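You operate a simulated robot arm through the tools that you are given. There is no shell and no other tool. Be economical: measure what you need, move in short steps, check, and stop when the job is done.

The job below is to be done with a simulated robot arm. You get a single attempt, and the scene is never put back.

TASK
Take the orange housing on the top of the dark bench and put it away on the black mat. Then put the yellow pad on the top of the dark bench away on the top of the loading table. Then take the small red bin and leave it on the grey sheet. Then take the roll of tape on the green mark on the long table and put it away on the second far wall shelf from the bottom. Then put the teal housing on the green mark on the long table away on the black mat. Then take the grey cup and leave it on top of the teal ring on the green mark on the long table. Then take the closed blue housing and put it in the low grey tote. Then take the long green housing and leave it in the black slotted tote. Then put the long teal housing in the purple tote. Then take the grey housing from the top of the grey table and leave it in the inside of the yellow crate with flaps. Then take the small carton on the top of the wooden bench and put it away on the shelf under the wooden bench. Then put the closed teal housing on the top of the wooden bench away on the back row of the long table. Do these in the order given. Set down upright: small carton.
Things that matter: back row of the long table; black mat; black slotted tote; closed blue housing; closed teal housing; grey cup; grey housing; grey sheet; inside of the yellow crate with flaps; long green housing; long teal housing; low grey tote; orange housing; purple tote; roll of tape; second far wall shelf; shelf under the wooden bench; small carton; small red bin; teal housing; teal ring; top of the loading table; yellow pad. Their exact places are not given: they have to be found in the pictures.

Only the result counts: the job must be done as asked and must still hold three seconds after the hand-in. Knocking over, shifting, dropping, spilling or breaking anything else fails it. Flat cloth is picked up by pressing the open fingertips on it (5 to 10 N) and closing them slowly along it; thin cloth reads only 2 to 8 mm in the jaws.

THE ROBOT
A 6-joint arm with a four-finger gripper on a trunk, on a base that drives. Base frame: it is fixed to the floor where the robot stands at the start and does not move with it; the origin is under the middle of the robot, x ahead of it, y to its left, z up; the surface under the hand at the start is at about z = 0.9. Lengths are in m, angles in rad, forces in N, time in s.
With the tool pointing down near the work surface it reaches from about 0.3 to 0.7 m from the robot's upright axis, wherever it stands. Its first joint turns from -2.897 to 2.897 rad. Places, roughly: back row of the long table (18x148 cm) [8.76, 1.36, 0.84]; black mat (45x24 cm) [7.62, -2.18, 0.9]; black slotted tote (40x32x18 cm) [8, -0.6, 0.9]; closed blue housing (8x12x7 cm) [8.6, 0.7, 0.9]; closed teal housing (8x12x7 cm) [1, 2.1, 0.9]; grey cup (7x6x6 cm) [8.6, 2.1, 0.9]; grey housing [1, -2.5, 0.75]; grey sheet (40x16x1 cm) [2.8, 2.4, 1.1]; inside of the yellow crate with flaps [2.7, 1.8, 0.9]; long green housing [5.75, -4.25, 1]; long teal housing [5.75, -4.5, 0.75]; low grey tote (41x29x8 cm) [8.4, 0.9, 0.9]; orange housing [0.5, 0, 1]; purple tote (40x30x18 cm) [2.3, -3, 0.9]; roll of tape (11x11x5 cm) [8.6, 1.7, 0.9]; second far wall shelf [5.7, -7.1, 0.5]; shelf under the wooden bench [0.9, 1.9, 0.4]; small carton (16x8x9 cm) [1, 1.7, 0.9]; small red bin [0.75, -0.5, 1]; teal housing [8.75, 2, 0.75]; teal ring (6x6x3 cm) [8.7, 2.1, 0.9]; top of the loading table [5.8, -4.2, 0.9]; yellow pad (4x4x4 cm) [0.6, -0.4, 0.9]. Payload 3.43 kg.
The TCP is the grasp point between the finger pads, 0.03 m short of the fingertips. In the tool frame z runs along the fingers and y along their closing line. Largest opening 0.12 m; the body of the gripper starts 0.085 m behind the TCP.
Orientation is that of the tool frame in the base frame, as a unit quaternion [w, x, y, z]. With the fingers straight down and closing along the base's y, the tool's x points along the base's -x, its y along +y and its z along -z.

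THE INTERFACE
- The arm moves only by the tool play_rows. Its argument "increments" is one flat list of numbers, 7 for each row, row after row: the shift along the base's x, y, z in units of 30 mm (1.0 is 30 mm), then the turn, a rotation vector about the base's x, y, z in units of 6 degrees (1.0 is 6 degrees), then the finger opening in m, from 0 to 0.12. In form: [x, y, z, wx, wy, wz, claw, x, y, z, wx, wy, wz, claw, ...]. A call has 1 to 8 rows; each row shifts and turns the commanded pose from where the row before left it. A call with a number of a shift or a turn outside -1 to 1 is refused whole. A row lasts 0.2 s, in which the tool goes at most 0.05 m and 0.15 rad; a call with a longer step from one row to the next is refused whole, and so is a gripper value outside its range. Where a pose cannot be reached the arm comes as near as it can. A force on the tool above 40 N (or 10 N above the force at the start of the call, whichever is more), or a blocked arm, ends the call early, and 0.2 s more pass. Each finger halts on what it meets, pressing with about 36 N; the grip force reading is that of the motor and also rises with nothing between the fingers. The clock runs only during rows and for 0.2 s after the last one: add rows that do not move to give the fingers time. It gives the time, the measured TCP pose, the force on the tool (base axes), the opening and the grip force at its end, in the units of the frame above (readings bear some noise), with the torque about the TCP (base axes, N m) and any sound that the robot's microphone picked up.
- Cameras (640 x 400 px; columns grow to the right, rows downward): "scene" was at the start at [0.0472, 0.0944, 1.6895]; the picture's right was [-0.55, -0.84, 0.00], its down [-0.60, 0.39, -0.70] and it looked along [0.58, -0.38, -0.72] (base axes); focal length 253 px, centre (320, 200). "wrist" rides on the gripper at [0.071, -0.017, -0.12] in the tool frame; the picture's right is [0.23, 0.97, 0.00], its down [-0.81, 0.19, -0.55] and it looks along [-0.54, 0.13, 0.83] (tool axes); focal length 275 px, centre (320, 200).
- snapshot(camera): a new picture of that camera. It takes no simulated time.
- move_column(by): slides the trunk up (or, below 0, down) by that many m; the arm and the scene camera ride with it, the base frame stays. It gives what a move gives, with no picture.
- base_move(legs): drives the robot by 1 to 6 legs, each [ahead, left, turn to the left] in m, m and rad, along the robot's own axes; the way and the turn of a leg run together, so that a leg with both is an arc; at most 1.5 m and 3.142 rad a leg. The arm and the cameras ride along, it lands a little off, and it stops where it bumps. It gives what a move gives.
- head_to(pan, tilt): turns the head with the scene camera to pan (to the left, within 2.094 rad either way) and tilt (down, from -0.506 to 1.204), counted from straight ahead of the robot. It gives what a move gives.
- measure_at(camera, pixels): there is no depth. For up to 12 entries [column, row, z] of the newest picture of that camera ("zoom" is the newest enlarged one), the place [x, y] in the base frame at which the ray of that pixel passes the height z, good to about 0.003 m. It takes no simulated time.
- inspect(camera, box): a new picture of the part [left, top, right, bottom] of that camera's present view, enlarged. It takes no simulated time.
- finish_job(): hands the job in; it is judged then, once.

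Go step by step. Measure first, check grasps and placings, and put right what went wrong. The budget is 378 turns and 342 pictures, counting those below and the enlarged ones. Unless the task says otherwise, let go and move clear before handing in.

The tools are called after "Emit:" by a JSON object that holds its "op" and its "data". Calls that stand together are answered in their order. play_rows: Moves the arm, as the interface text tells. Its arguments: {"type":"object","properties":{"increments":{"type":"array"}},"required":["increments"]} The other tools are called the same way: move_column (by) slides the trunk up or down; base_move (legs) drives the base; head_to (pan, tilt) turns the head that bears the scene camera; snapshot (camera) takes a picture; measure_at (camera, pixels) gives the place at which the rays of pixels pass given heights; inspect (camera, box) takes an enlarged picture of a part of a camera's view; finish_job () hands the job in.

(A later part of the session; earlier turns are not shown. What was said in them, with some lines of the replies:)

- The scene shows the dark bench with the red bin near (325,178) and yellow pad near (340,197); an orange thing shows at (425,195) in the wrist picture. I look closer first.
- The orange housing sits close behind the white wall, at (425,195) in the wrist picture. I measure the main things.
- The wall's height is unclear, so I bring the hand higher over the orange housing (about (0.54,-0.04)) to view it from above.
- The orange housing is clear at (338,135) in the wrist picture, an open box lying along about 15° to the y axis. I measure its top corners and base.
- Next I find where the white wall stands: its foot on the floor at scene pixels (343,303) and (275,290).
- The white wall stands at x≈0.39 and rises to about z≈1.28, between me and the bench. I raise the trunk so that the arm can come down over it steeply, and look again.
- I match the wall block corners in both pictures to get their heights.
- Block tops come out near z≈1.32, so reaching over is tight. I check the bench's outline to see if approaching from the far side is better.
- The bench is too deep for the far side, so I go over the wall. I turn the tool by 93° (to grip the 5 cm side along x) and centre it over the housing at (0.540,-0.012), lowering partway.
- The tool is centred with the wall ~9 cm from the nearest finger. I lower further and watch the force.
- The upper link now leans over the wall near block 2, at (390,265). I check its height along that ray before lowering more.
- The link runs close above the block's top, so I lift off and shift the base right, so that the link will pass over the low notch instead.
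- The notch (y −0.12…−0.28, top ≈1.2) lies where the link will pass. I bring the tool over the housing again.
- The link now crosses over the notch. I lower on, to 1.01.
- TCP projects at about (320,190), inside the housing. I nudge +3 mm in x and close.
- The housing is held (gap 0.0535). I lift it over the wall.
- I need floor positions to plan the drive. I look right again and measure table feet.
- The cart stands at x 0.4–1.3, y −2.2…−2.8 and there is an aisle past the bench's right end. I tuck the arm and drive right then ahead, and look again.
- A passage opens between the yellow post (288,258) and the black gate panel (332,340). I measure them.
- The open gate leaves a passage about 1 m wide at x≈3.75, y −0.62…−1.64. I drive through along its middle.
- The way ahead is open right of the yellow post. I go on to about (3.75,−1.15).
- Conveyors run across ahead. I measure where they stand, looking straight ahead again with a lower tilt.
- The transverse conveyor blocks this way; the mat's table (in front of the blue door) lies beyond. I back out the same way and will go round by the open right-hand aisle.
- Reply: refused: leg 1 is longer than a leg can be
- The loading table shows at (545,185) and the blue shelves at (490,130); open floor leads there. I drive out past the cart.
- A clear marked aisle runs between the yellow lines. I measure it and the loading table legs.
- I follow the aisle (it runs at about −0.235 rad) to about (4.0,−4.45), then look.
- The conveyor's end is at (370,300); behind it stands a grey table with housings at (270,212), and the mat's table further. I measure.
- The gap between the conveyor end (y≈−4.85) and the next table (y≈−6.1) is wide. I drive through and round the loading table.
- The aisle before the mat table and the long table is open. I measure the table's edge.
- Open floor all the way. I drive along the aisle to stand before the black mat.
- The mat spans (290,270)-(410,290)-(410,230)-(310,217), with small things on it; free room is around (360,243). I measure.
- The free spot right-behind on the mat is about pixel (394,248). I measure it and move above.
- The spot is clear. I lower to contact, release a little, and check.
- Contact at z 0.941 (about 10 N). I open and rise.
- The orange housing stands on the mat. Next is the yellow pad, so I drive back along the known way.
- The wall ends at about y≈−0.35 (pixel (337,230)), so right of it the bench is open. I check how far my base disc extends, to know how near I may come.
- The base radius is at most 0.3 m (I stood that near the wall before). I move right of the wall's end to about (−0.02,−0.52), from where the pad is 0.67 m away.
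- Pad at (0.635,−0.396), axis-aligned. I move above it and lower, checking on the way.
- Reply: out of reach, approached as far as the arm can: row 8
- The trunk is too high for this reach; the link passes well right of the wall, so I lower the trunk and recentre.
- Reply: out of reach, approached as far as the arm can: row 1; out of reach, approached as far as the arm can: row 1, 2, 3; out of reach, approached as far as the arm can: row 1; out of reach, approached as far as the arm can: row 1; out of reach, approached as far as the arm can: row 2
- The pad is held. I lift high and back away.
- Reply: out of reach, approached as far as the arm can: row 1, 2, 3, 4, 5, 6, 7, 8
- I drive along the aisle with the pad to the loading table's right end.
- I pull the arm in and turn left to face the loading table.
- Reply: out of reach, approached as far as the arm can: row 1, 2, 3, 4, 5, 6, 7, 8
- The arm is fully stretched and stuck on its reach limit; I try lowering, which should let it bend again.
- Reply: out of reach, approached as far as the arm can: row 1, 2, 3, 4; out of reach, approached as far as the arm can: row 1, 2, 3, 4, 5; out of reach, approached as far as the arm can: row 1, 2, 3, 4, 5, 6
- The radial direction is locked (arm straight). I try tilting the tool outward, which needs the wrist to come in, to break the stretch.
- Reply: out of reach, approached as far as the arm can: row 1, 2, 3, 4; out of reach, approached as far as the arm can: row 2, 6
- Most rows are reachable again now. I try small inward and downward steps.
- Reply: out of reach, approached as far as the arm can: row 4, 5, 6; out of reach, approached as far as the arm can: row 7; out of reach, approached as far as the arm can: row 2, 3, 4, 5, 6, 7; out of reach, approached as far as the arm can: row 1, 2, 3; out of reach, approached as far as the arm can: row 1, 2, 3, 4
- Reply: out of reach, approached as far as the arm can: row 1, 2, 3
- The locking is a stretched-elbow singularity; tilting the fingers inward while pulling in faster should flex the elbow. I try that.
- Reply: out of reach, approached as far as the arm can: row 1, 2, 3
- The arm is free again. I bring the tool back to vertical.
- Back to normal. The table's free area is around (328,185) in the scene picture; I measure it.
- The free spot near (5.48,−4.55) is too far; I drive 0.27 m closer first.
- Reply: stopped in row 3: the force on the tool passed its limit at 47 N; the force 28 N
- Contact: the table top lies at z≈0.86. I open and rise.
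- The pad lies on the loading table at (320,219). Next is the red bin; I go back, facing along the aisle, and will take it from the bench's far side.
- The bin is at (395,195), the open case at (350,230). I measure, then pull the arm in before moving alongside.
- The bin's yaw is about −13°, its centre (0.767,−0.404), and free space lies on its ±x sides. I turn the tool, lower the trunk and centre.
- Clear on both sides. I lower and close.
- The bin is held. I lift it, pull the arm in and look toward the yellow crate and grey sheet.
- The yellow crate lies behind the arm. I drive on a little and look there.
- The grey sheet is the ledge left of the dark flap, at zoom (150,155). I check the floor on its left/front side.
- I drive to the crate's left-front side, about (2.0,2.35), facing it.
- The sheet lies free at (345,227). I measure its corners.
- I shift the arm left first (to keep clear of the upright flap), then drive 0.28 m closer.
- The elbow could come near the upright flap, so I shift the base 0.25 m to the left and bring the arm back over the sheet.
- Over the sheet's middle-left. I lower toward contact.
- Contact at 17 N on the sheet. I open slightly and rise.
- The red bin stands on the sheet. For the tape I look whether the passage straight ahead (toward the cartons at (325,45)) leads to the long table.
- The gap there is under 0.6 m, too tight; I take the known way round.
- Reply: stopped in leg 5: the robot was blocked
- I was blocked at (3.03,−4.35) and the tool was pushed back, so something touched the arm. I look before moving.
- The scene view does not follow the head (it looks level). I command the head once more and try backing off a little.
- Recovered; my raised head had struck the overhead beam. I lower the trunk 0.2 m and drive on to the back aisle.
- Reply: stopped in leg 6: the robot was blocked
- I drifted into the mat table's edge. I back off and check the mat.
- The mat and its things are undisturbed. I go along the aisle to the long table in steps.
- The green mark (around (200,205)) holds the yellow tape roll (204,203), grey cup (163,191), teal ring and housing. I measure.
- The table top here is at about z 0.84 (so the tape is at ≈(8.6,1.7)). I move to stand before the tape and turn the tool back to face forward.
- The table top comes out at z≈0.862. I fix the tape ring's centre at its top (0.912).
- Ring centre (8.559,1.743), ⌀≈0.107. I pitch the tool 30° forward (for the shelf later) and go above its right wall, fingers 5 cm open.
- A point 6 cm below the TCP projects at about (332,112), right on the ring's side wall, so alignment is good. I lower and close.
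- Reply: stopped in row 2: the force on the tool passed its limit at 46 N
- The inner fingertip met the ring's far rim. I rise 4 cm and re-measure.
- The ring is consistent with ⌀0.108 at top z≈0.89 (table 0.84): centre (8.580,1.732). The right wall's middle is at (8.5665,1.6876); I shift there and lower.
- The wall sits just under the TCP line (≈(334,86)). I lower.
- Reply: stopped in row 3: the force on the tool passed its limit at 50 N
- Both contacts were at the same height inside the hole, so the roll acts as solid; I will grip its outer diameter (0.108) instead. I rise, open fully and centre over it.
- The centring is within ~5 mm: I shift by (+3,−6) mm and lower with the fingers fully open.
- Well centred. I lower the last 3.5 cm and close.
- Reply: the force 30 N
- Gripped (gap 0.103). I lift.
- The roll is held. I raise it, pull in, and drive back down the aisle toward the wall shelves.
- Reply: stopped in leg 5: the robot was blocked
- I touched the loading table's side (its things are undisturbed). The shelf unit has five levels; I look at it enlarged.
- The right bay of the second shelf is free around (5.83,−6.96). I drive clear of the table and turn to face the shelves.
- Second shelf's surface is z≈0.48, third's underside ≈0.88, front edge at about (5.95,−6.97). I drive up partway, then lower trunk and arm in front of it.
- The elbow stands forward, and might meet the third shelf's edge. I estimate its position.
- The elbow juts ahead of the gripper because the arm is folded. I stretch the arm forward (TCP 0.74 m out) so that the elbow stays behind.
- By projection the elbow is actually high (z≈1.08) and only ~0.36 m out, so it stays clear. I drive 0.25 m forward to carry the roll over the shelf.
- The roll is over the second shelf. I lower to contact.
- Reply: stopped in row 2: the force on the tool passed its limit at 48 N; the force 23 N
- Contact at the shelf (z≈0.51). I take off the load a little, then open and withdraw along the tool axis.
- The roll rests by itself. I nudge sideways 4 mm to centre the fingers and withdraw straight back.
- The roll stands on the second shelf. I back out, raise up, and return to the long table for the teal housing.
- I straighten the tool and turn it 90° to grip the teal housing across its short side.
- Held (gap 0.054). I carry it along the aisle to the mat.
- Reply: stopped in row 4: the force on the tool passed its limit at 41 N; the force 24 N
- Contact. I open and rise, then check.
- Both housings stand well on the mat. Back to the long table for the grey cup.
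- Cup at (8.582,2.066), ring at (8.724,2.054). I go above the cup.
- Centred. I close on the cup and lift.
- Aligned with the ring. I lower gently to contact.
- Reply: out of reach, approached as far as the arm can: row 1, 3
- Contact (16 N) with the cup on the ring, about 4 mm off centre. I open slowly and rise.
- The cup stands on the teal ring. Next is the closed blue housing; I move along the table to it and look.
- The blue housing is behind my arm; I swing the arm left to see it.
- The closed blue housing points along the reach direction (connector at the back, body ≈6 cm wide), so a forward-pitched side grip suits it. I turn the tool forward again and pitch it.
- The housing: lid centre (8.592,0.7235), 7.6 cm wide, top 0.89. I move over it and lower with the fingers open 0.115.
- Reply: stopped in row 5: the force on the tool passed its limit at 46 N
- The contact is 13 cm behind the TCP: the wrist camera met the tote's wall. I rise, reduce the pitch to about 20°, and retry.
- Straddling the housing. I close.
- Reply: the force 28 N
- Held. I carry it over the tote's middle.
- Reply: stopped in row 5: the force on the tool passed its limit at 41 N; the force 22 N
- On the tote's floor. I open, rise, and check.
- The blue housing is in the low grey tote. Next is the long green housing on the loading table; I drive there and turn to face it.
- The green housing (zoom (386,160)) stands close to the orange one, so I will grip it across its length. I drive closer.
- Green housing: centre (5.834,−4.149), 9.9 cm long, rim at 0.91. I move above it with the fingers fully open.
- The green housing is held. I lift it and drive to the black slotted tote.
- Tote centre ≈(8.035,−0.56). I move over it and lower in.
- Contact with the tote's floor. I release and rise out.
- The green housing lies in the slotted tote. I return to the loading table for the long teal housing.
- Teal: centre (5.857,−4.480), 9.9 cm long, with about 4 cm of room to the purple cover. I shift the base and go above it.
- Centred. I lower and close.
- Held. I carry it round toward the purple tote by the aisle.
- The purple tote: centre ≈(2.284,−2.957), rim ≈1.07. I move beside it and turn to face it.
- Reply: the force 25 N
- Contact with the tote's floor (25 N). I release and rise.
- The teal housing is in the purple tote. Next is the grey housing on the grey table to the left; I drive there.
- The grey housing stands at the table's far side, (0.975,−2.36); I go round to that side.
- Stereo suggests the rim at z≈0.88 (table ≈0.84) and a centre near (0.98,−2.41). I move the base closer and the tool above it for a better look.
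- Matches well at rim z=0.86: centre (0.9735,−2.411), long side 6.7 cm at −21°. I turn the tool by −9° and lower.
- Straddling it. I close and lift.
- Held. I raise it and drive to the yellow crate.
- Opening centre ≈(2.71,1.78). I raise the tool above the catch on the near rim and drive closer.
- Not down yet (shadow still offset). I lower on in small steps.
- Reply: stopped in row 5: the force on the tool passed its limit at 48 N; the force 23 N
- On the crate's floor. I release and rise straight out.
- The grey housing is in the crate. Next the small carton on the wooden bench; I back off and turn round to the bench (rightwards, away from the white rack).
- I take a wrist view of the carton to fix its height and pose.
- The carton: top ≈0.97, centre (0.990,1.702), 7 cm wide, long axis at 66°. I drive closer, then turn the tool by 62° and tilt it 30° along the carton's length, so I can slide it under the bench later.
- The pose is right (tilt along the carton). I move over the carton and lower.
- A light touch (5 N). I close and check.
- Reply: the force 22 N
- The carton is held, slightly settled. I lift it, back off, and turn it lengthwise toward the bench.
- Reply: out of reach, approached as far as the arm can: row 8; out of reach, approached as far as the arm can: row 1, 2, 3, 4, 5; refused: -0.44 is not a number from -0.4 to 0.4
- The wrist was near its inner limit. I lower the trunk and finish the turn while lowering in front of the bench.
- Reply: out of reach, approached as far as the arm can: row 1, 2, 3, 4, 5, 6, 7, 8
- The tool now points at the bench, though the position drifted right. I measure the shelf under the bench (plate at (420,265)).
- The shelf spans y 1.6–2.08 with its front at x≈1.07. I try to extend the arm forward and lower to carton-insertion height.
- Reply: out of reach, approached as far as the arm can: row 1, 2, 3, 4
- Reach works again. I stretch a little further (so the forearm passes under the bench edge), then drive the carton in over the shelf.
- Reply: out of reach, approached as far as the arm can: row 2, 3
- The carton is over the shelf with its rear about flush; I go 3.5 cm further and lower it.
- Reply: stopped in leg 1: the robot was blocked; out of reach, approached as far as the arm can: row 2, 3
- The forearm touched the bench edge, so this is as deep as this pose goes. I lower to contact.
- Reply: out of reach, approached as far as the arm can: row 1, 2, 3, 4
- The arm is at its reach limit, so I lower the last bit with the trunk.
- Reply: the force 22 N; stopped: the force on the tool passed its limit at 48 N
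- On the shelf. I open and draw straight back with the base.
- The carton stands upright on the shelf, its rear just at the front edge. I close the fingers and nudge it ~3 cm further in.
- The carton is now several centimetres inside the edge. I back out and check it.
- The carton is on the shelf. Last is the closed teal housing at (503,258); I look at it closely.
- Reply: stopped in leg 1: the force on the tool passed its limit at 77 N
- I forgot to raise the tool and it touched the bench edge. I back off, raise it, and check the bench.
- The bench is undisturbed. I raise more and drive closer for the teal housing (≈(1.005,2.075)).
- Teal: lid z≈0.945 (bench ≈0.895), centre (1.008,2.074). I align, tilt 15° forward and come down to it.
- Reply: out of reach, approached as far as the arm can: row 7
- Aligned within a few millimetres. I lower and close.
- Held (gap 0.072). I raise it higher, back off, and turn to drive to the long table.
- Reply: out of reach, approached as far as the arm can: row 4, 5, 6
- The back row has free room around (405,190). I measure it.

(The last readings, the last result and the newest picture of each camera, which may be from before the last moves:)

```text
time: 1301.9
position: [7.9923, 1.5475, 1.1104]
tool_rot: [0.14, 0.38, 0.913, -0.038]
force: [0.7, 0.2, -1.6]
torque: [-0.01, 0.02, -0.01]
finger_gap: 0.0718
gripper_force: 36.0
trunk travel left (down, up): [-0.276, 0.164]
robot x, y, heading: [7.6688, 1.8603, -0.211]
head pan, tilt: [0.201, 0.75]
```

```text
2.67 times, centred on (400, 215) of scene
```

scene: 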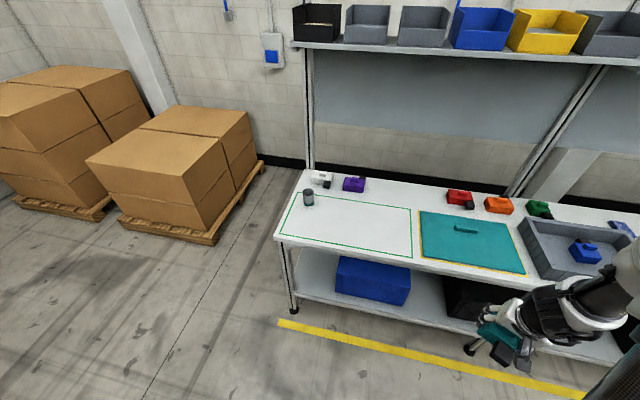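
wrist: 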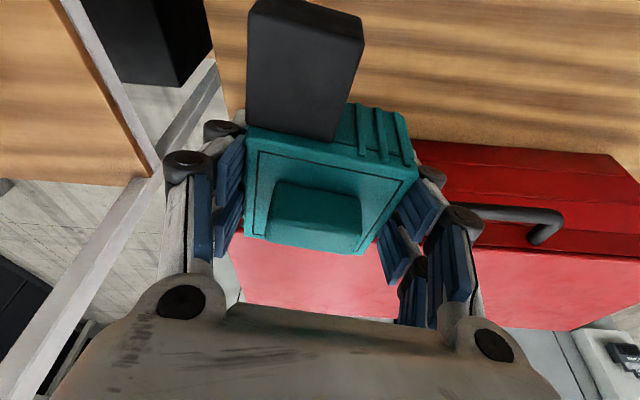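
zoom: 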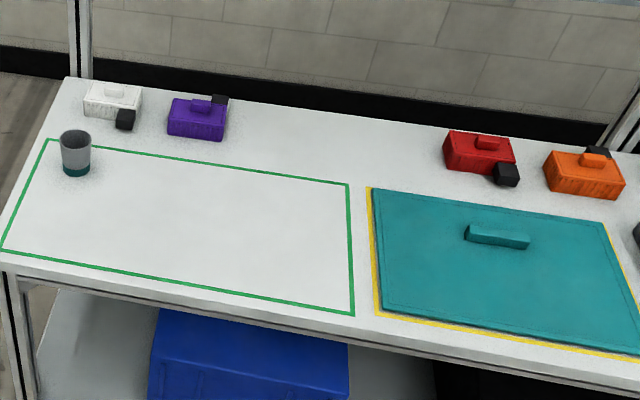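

Free spot centre ≈(8.815,1.53). I drive up to the table, then turn the tool forward.

Emit:
{"op": "base_move", "data": {"legs": [[0.42, -0.07, 0]]}}

Emit:
{"op": "play_rows", "data": {"increments": [0.4, 0.4, 0.3, 0, 0, 0.85, 0.05, 0.4, 0.4, 0.3, 0, 0, 0.85, 0.05, 0.4, 0.4, 0.3, 0, 0, 0.85, 0.05, 0.4, 0.4, 0.3, 0, 0, 0.85, 0.05, 0.4, 0.4, 0.3, 0, 0, 0.7, 0.05]}}

```text
time: 1304.5
position: [8.3877, 1.3951, 1.1103]
tool_rot: [0.14, 0.378, 0.914, -0.038]
force: [0.2, -0.4, -2.2]
torque: [0.0, 0.0, 0.02]
finger_gap: 0.0715
gripper_force: 35.9
trunk travel left (down, up): [-0.276, 0.164]
robot x, y, heading: [8.0581, 1.7049, -0.203]
head pan, tilt: [0.201, 0.75]
```

```text
time: 1305.7
position: [8.4489, 1.4577, 1.1565]
tool_rot: [0.144, 0.174, 0.974, -0.008]
force: [-0.3, -0.9, -2.0]
torque: [-0.03, -0.01, 0.0]
finger_gap: 0.0715
gripper_force: 35.7
trunk travel left (down, up): [-0.276, 0.164]
robot x, y, heading: [8.0617, 1.7056, -0.204]
head pan, tilt: [0.201, 0.75]
```

Emit:
{"op": "base_move", "data": {"legs": [[0.09, 0.0, 0]]}}

Emit:
{"op": "move_column", "data": {"by": -0.17}}

Emit:
{"op": "play_rows", "data": {"increments": [0.9, 0.2, 0.4, 0, 0, 0.12, 0.05, 0.9, 0.2, 0.4, 0, 0, 0.12, 0.05, 0.9, 0.2, 0.2, 0, 0, 0.12, 0.05, 0.9, 0.2, 0, 0, 0, 0.12, 0.05, 0.9, 0.2, 0, 0, 0, 0, 0.05, 0.9, 0.2, 0, 0, 0, 0, 0.05, 0.9, 0.2, 0, 0, 0, 0, 0.05]}}

Emit:
{"op": "snapshot", "data": {"camera": "wrist"}}

Emit:
{"op": "snapshot", "data": {"camera": "scene"}}

```text
time: 1306.8
position: [8.5372, 1.4374, 1.1562]
tool_rot: [0.145, 0.174, 0.974, -0.007]
force: [0.3, -0.7, -3.2]
torque: [0.02, 0.02, 0.02]
finger_gap: 0.0717
gripper_force: 36.0
trunk travel left (down, up): [-0.276, 0.164]
robot x, y, heading: [8.1487, 1.6874, -0.203]
head pan, tilt: [0.201, 0.75]
```

```text
time: 1308.7
position: [8.5367, 1.4393, 0.9863]
tool_rot: [0.144, 0.175, 0.974, -0.007]
force: [0.2, -0.4, -2.4]
torque: [0.01, -0.02, -0.01]
finger_gap: 0.0716
gripper_force: 35.6
trunk travel left (down, up): [-0.106, 0.334]
robot x, y, heading: [8.1484, 1.6893, -0.203]
head pan, tilt: [0.201, 0.75]
```

```text
time: 1310.3
position: [8.7288, 1.4826, 1.0154]
tool_rot: [0.144, 0.152, 0.978, -0.004]
force: [0.3, 0.0, -1.8]
torque: [-0.02, 0.03, 0.0]
finger_gap: 0.0715
gripper_force: 35.6
trunk travel left (down, up): [-0.106, 0.334]
robot x, y, heading: [8.1447, 1.6849, -0.202]
head pan, tilt: [0.201, 0.75]
```

```text
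42 pictures are left
```

wrist: 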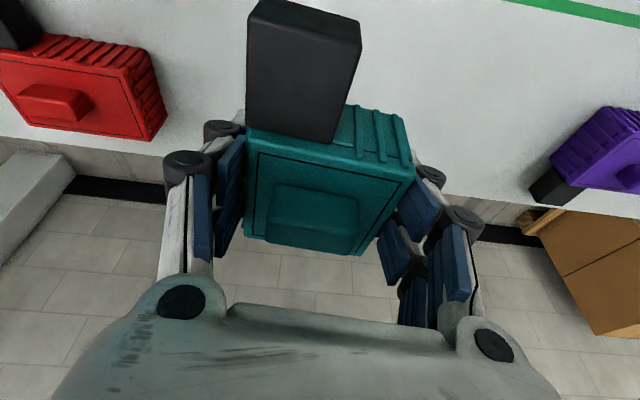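

```text
41 pictures are left
```

scene: 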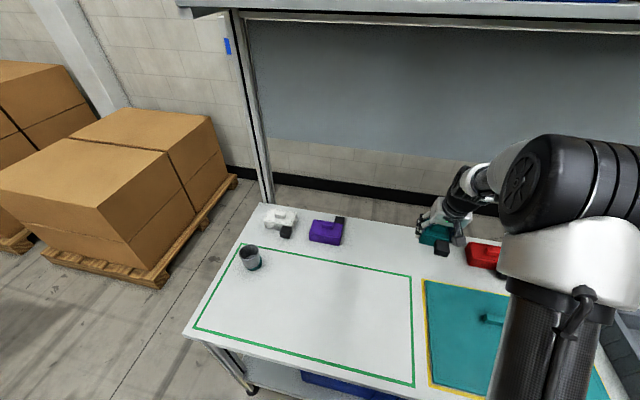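

In reach. I move to (8.805,1.545) and lower.

Emit:
{"op": "play_rows", "data": {"increments": [0.85, 0.7, -0.3, 0, 0, 0, 0.05, 0.85, 0.7, -0.3, 0, 0, 0, 0.05, 0.85, 0.7, -0.3, 0, 0, 0, 0.05, 0, 0, -0.8, 0, 0, 0, 0.05, 0, 0, -0.8, 0, 0, 0, 0.05, 0, 0, -0.8, 0, 0, 0, 0.05, 0, 0, 0, 0, 0, 0, 0.05]}}

Emit:
{"op": "snapshot", "data": {"camera": "wrist"}}

```text
time: 1311.9
position: [8.8009, 1.5442, 0.9177]
tool_rot: [0.145, 0.15, 0.978, -0.004]
force: [-0.3, -0.8, -1.8]
torque: [-0.01, 0.0, 0.04]
finger_gap: 0.0712
gripper_force: 36.2
trunk travel left (down, up): [-0.106, 0.334]
robot x, y, heading: [8.1476, 1.689, -0.204]
head pan, tilt: [0.201, 0.75]
```

```text
40 pictures are left
```

wrist: 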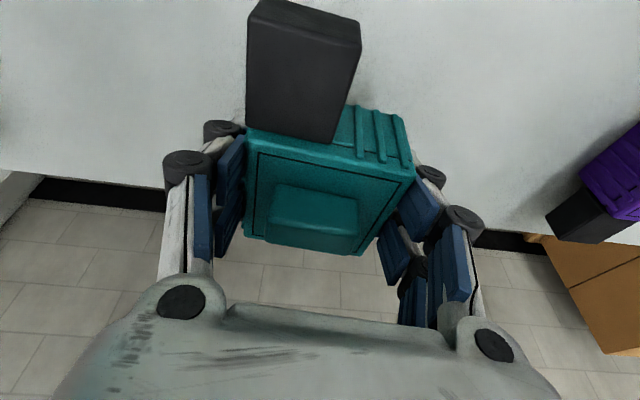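

Well over the table (edge still ~8 cm beyond). I lower to contact.

Emit:
{"op": "play_rows", "data": {"increments": [0, 0, -0.5, 0, 0, 0, 0.05, 0, 0, -0.3, 0, 0, 0, 0.05, 0, 0, -0.2, 0, 0, 0, 0.05, 0, 0, -0.15, 0, 0, 0, 0.05, 0, 0, -0.15, 0, 0, 0, 0.05, 0, 0, -0.15, 0, 0, 0, 0.05, 0, 0, 0, 0, 0, 0, 0.05]}}

```text
time: 1313.3
position: [8.8051, 1.5432, 0.8837]
tool_rot: [0.152, 0.152, 0.977, -0.005]
force: [-9.0, 2.3, 18.6]
torque: [-0.6, 0.96, -0.37]
finger_gap: 0.0717
gripper_force: 35.9
trunk travel left (down, up): [-0.106, 0.334]
robot x, y, heading: [8.1481, 1.6861, -0.209]
head pan, tilt: [0.201, 0.75]
stopped in row 6: the force on the tool passed its limit at 45 N (the readings are from after the stop); the commanded pose is now the measured one
```

Contact. I open and withdraw upward and back.

Emit:
{"op": "play_rows", "data": {"increments": [0, 0, 0.05, 0, 0, 0, 0.08, 0, 0, 0, 0, 0, 0, 0.095, 0, 0, 0, 0, 0, 0, 0.105, 0, 0, 0, 0, 0, 0, 0.105, 0, 0, 0.6, 0, 0, 0, 0.105, 0, 0, 1, 0, 0, 0, 0.105, 0, 0, 1, 0, 0, 0, 0.105, 0, 0, 1, 0, 0, 0, 0.105]}}

Emit:
{"op": "play_rows", "data": {"increments": [-0.4, 0.1, 1, 0, 0, 0, 0.105, -0.8, 0.2, 0.8, 0, 0, 0, 0.105, -0.8, 0.2, 0.8, 0, 0, 0, 0.105, -0.8, 0.2, 0.5, 0, 0, 0, 0.105]}}

Emit:
{"op": "snapshot", "data": {"camera": "wrist"}}

Emit:
{"op": "snapshot", "data": {"camera": "scene"}}

```text
time: 1315.1
position: [8.803, 1.5423, 0.9913]
tool_rot: [0.149, 0.151, 0.977, -0.004]
force: [-0.2, 0.8, 0.2]
torque: [-0.02, -0.03, -0.01]
finger_gap: 0.1051
gripper_force: 0.1
trunk travel left (down, up): [-0.106, 0.334]
robot x, y, heading: [8.1509, 1.6871, -0.208]
head pan, tilt: [0.201, 0.75]
```

```text
time: 1316.1
position: [8.7192, 1.5632, 1.0838]
tool_rot: [0.15, 0.15, 0.977, -0.004]
force: [0.1, -0.1, -0.4]
torque: [0.0, -0.03, 0.0]
finger_gap: 0.1051
gripper_force: 0.1
trunk travel left (down, up): [-0.106, 0.334]
robot x, y, heading: [8.1496, 1.6889, -0.201]
head pan, tilt: [0.201, 0.75]
```

```text
39 pictures are left
```

wrist: 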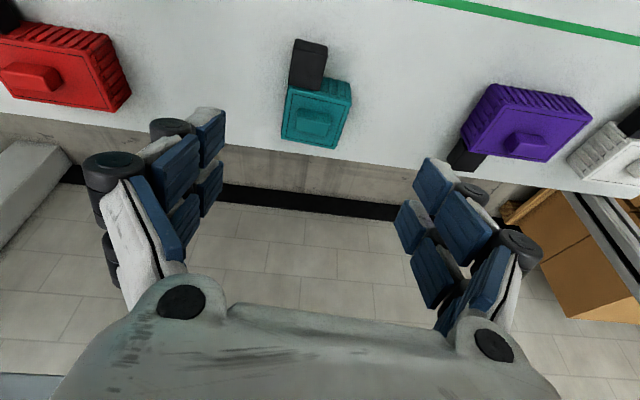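

```text
38 pictures are left
```

scene: 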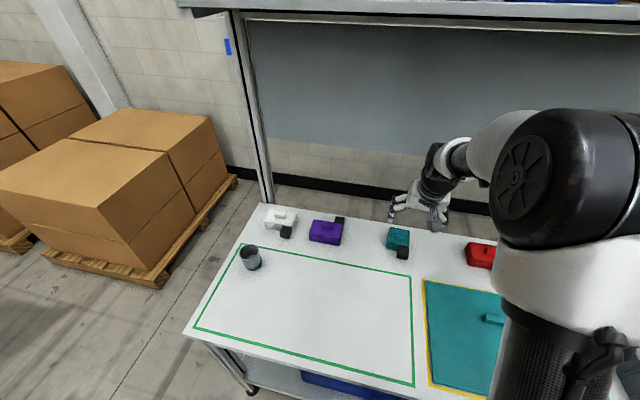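

The teal housing stands in the back row between the purple and red ones. I move clear and take one last look at the cup and row.

Emit:
{"op": "play_rows", "data": {"increments": [-0.8, 0.2, 0.8, 0, 0, 0, 0.105, -0.8, 0.2, 0.8, 0, 0, 0, 0.105, -0.8, 0.2, 0.8, 0, 0, 0, 0.105, -0.5, 0.1, 0.8, 0, 0, 0, 0.105]}}

Emit:
{"op": "base_move", "data": {"legs": [[-0.3, 0, 0]]}}

Emit:
{"op": "inspect", "data": {"camera": "scene", "box": [230, 140, 480, 300]}}

```text
time: 1317.1
position: [8.6332, 1.5836, 1.1803]
tool_rot: [0.15, 0.15, 0.977, -0.004]
force: [-0.3, 0.6, -0.2]
torque: [-0.01, 0.03, 0.03]
finger_gap: 0.1052
gripper_force: 0.3
trunk travel left (down, up): [-0.106, 0.334]
robot x, y, heading: [8.1474, 1.6865, -0.206]
head pan, tilt: [0.201, 0.75]
```

```text
time: 1319.1
position: [8.3467, 1.6424, 1.18]
tool_rot: [0.15, 0.152, 0.977, -0.005]
force: [-0.3, 0.0, 0.1]
torque: [0.03, -0.01, 0.02]
finger_gap: 0.1051
gripper_force: 0.0
trunk travel left (down, up): [-0.106, 0.334]
robot x, y, heading: [7.861, 1.747, -0.207]
head pan, tilt: [0.201, 0.75]
```

```text
2.50 times, centred on (355, 220) of scene
```

zoom: 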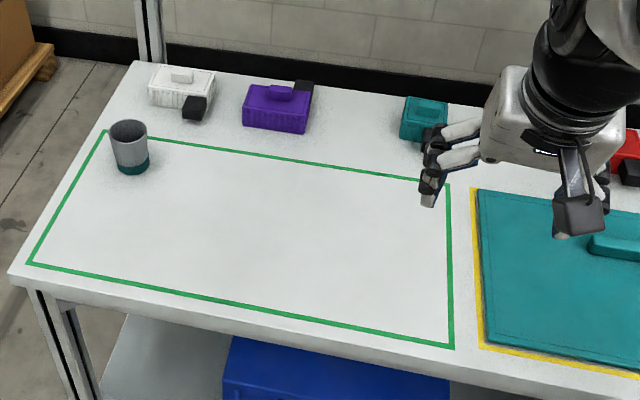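

The cup still stands on the ring (zoom (128,145)) and the teal housing in the back row. The hand is open and clear, so I hand the job in.

Emit:
{"op": "finish_job", "data": {}}

```text
The job is handed in.
```

I did all twelve moves in the order given and handed the job in with the gripper open and clear; I don't have the judge's result.

I checked each item with the cameras when I set it down, and re-checked the cup on the ring and the teal housing in the back row just before handing in.

Some placements and contacts could still matter to the judging:

- **Grey cup:** it stands about 5 mm off centre on the teal ring, but looked stable.
- **Small carton:** it stands upright on the shelf under the wooden bench. I set it down near the front edge and then nudged it a few centimetres further in with closed fingers.
- **Contacts with fixtures:**
  - My base touched the loading table's side and the edge of the table holding the black mat.
  - My fingers struck the wooden bench's front edge once (77 N), and my arm pressed against that edge while placing the carton.
  - The wrist camera touched the low grey tote's wall.
  - Something, most likely the overhead beam over the aisle, blocked me once while I drove with the trunk fully raised.
  - In the pictures I took afterwards I saw nothing moved by any of these.
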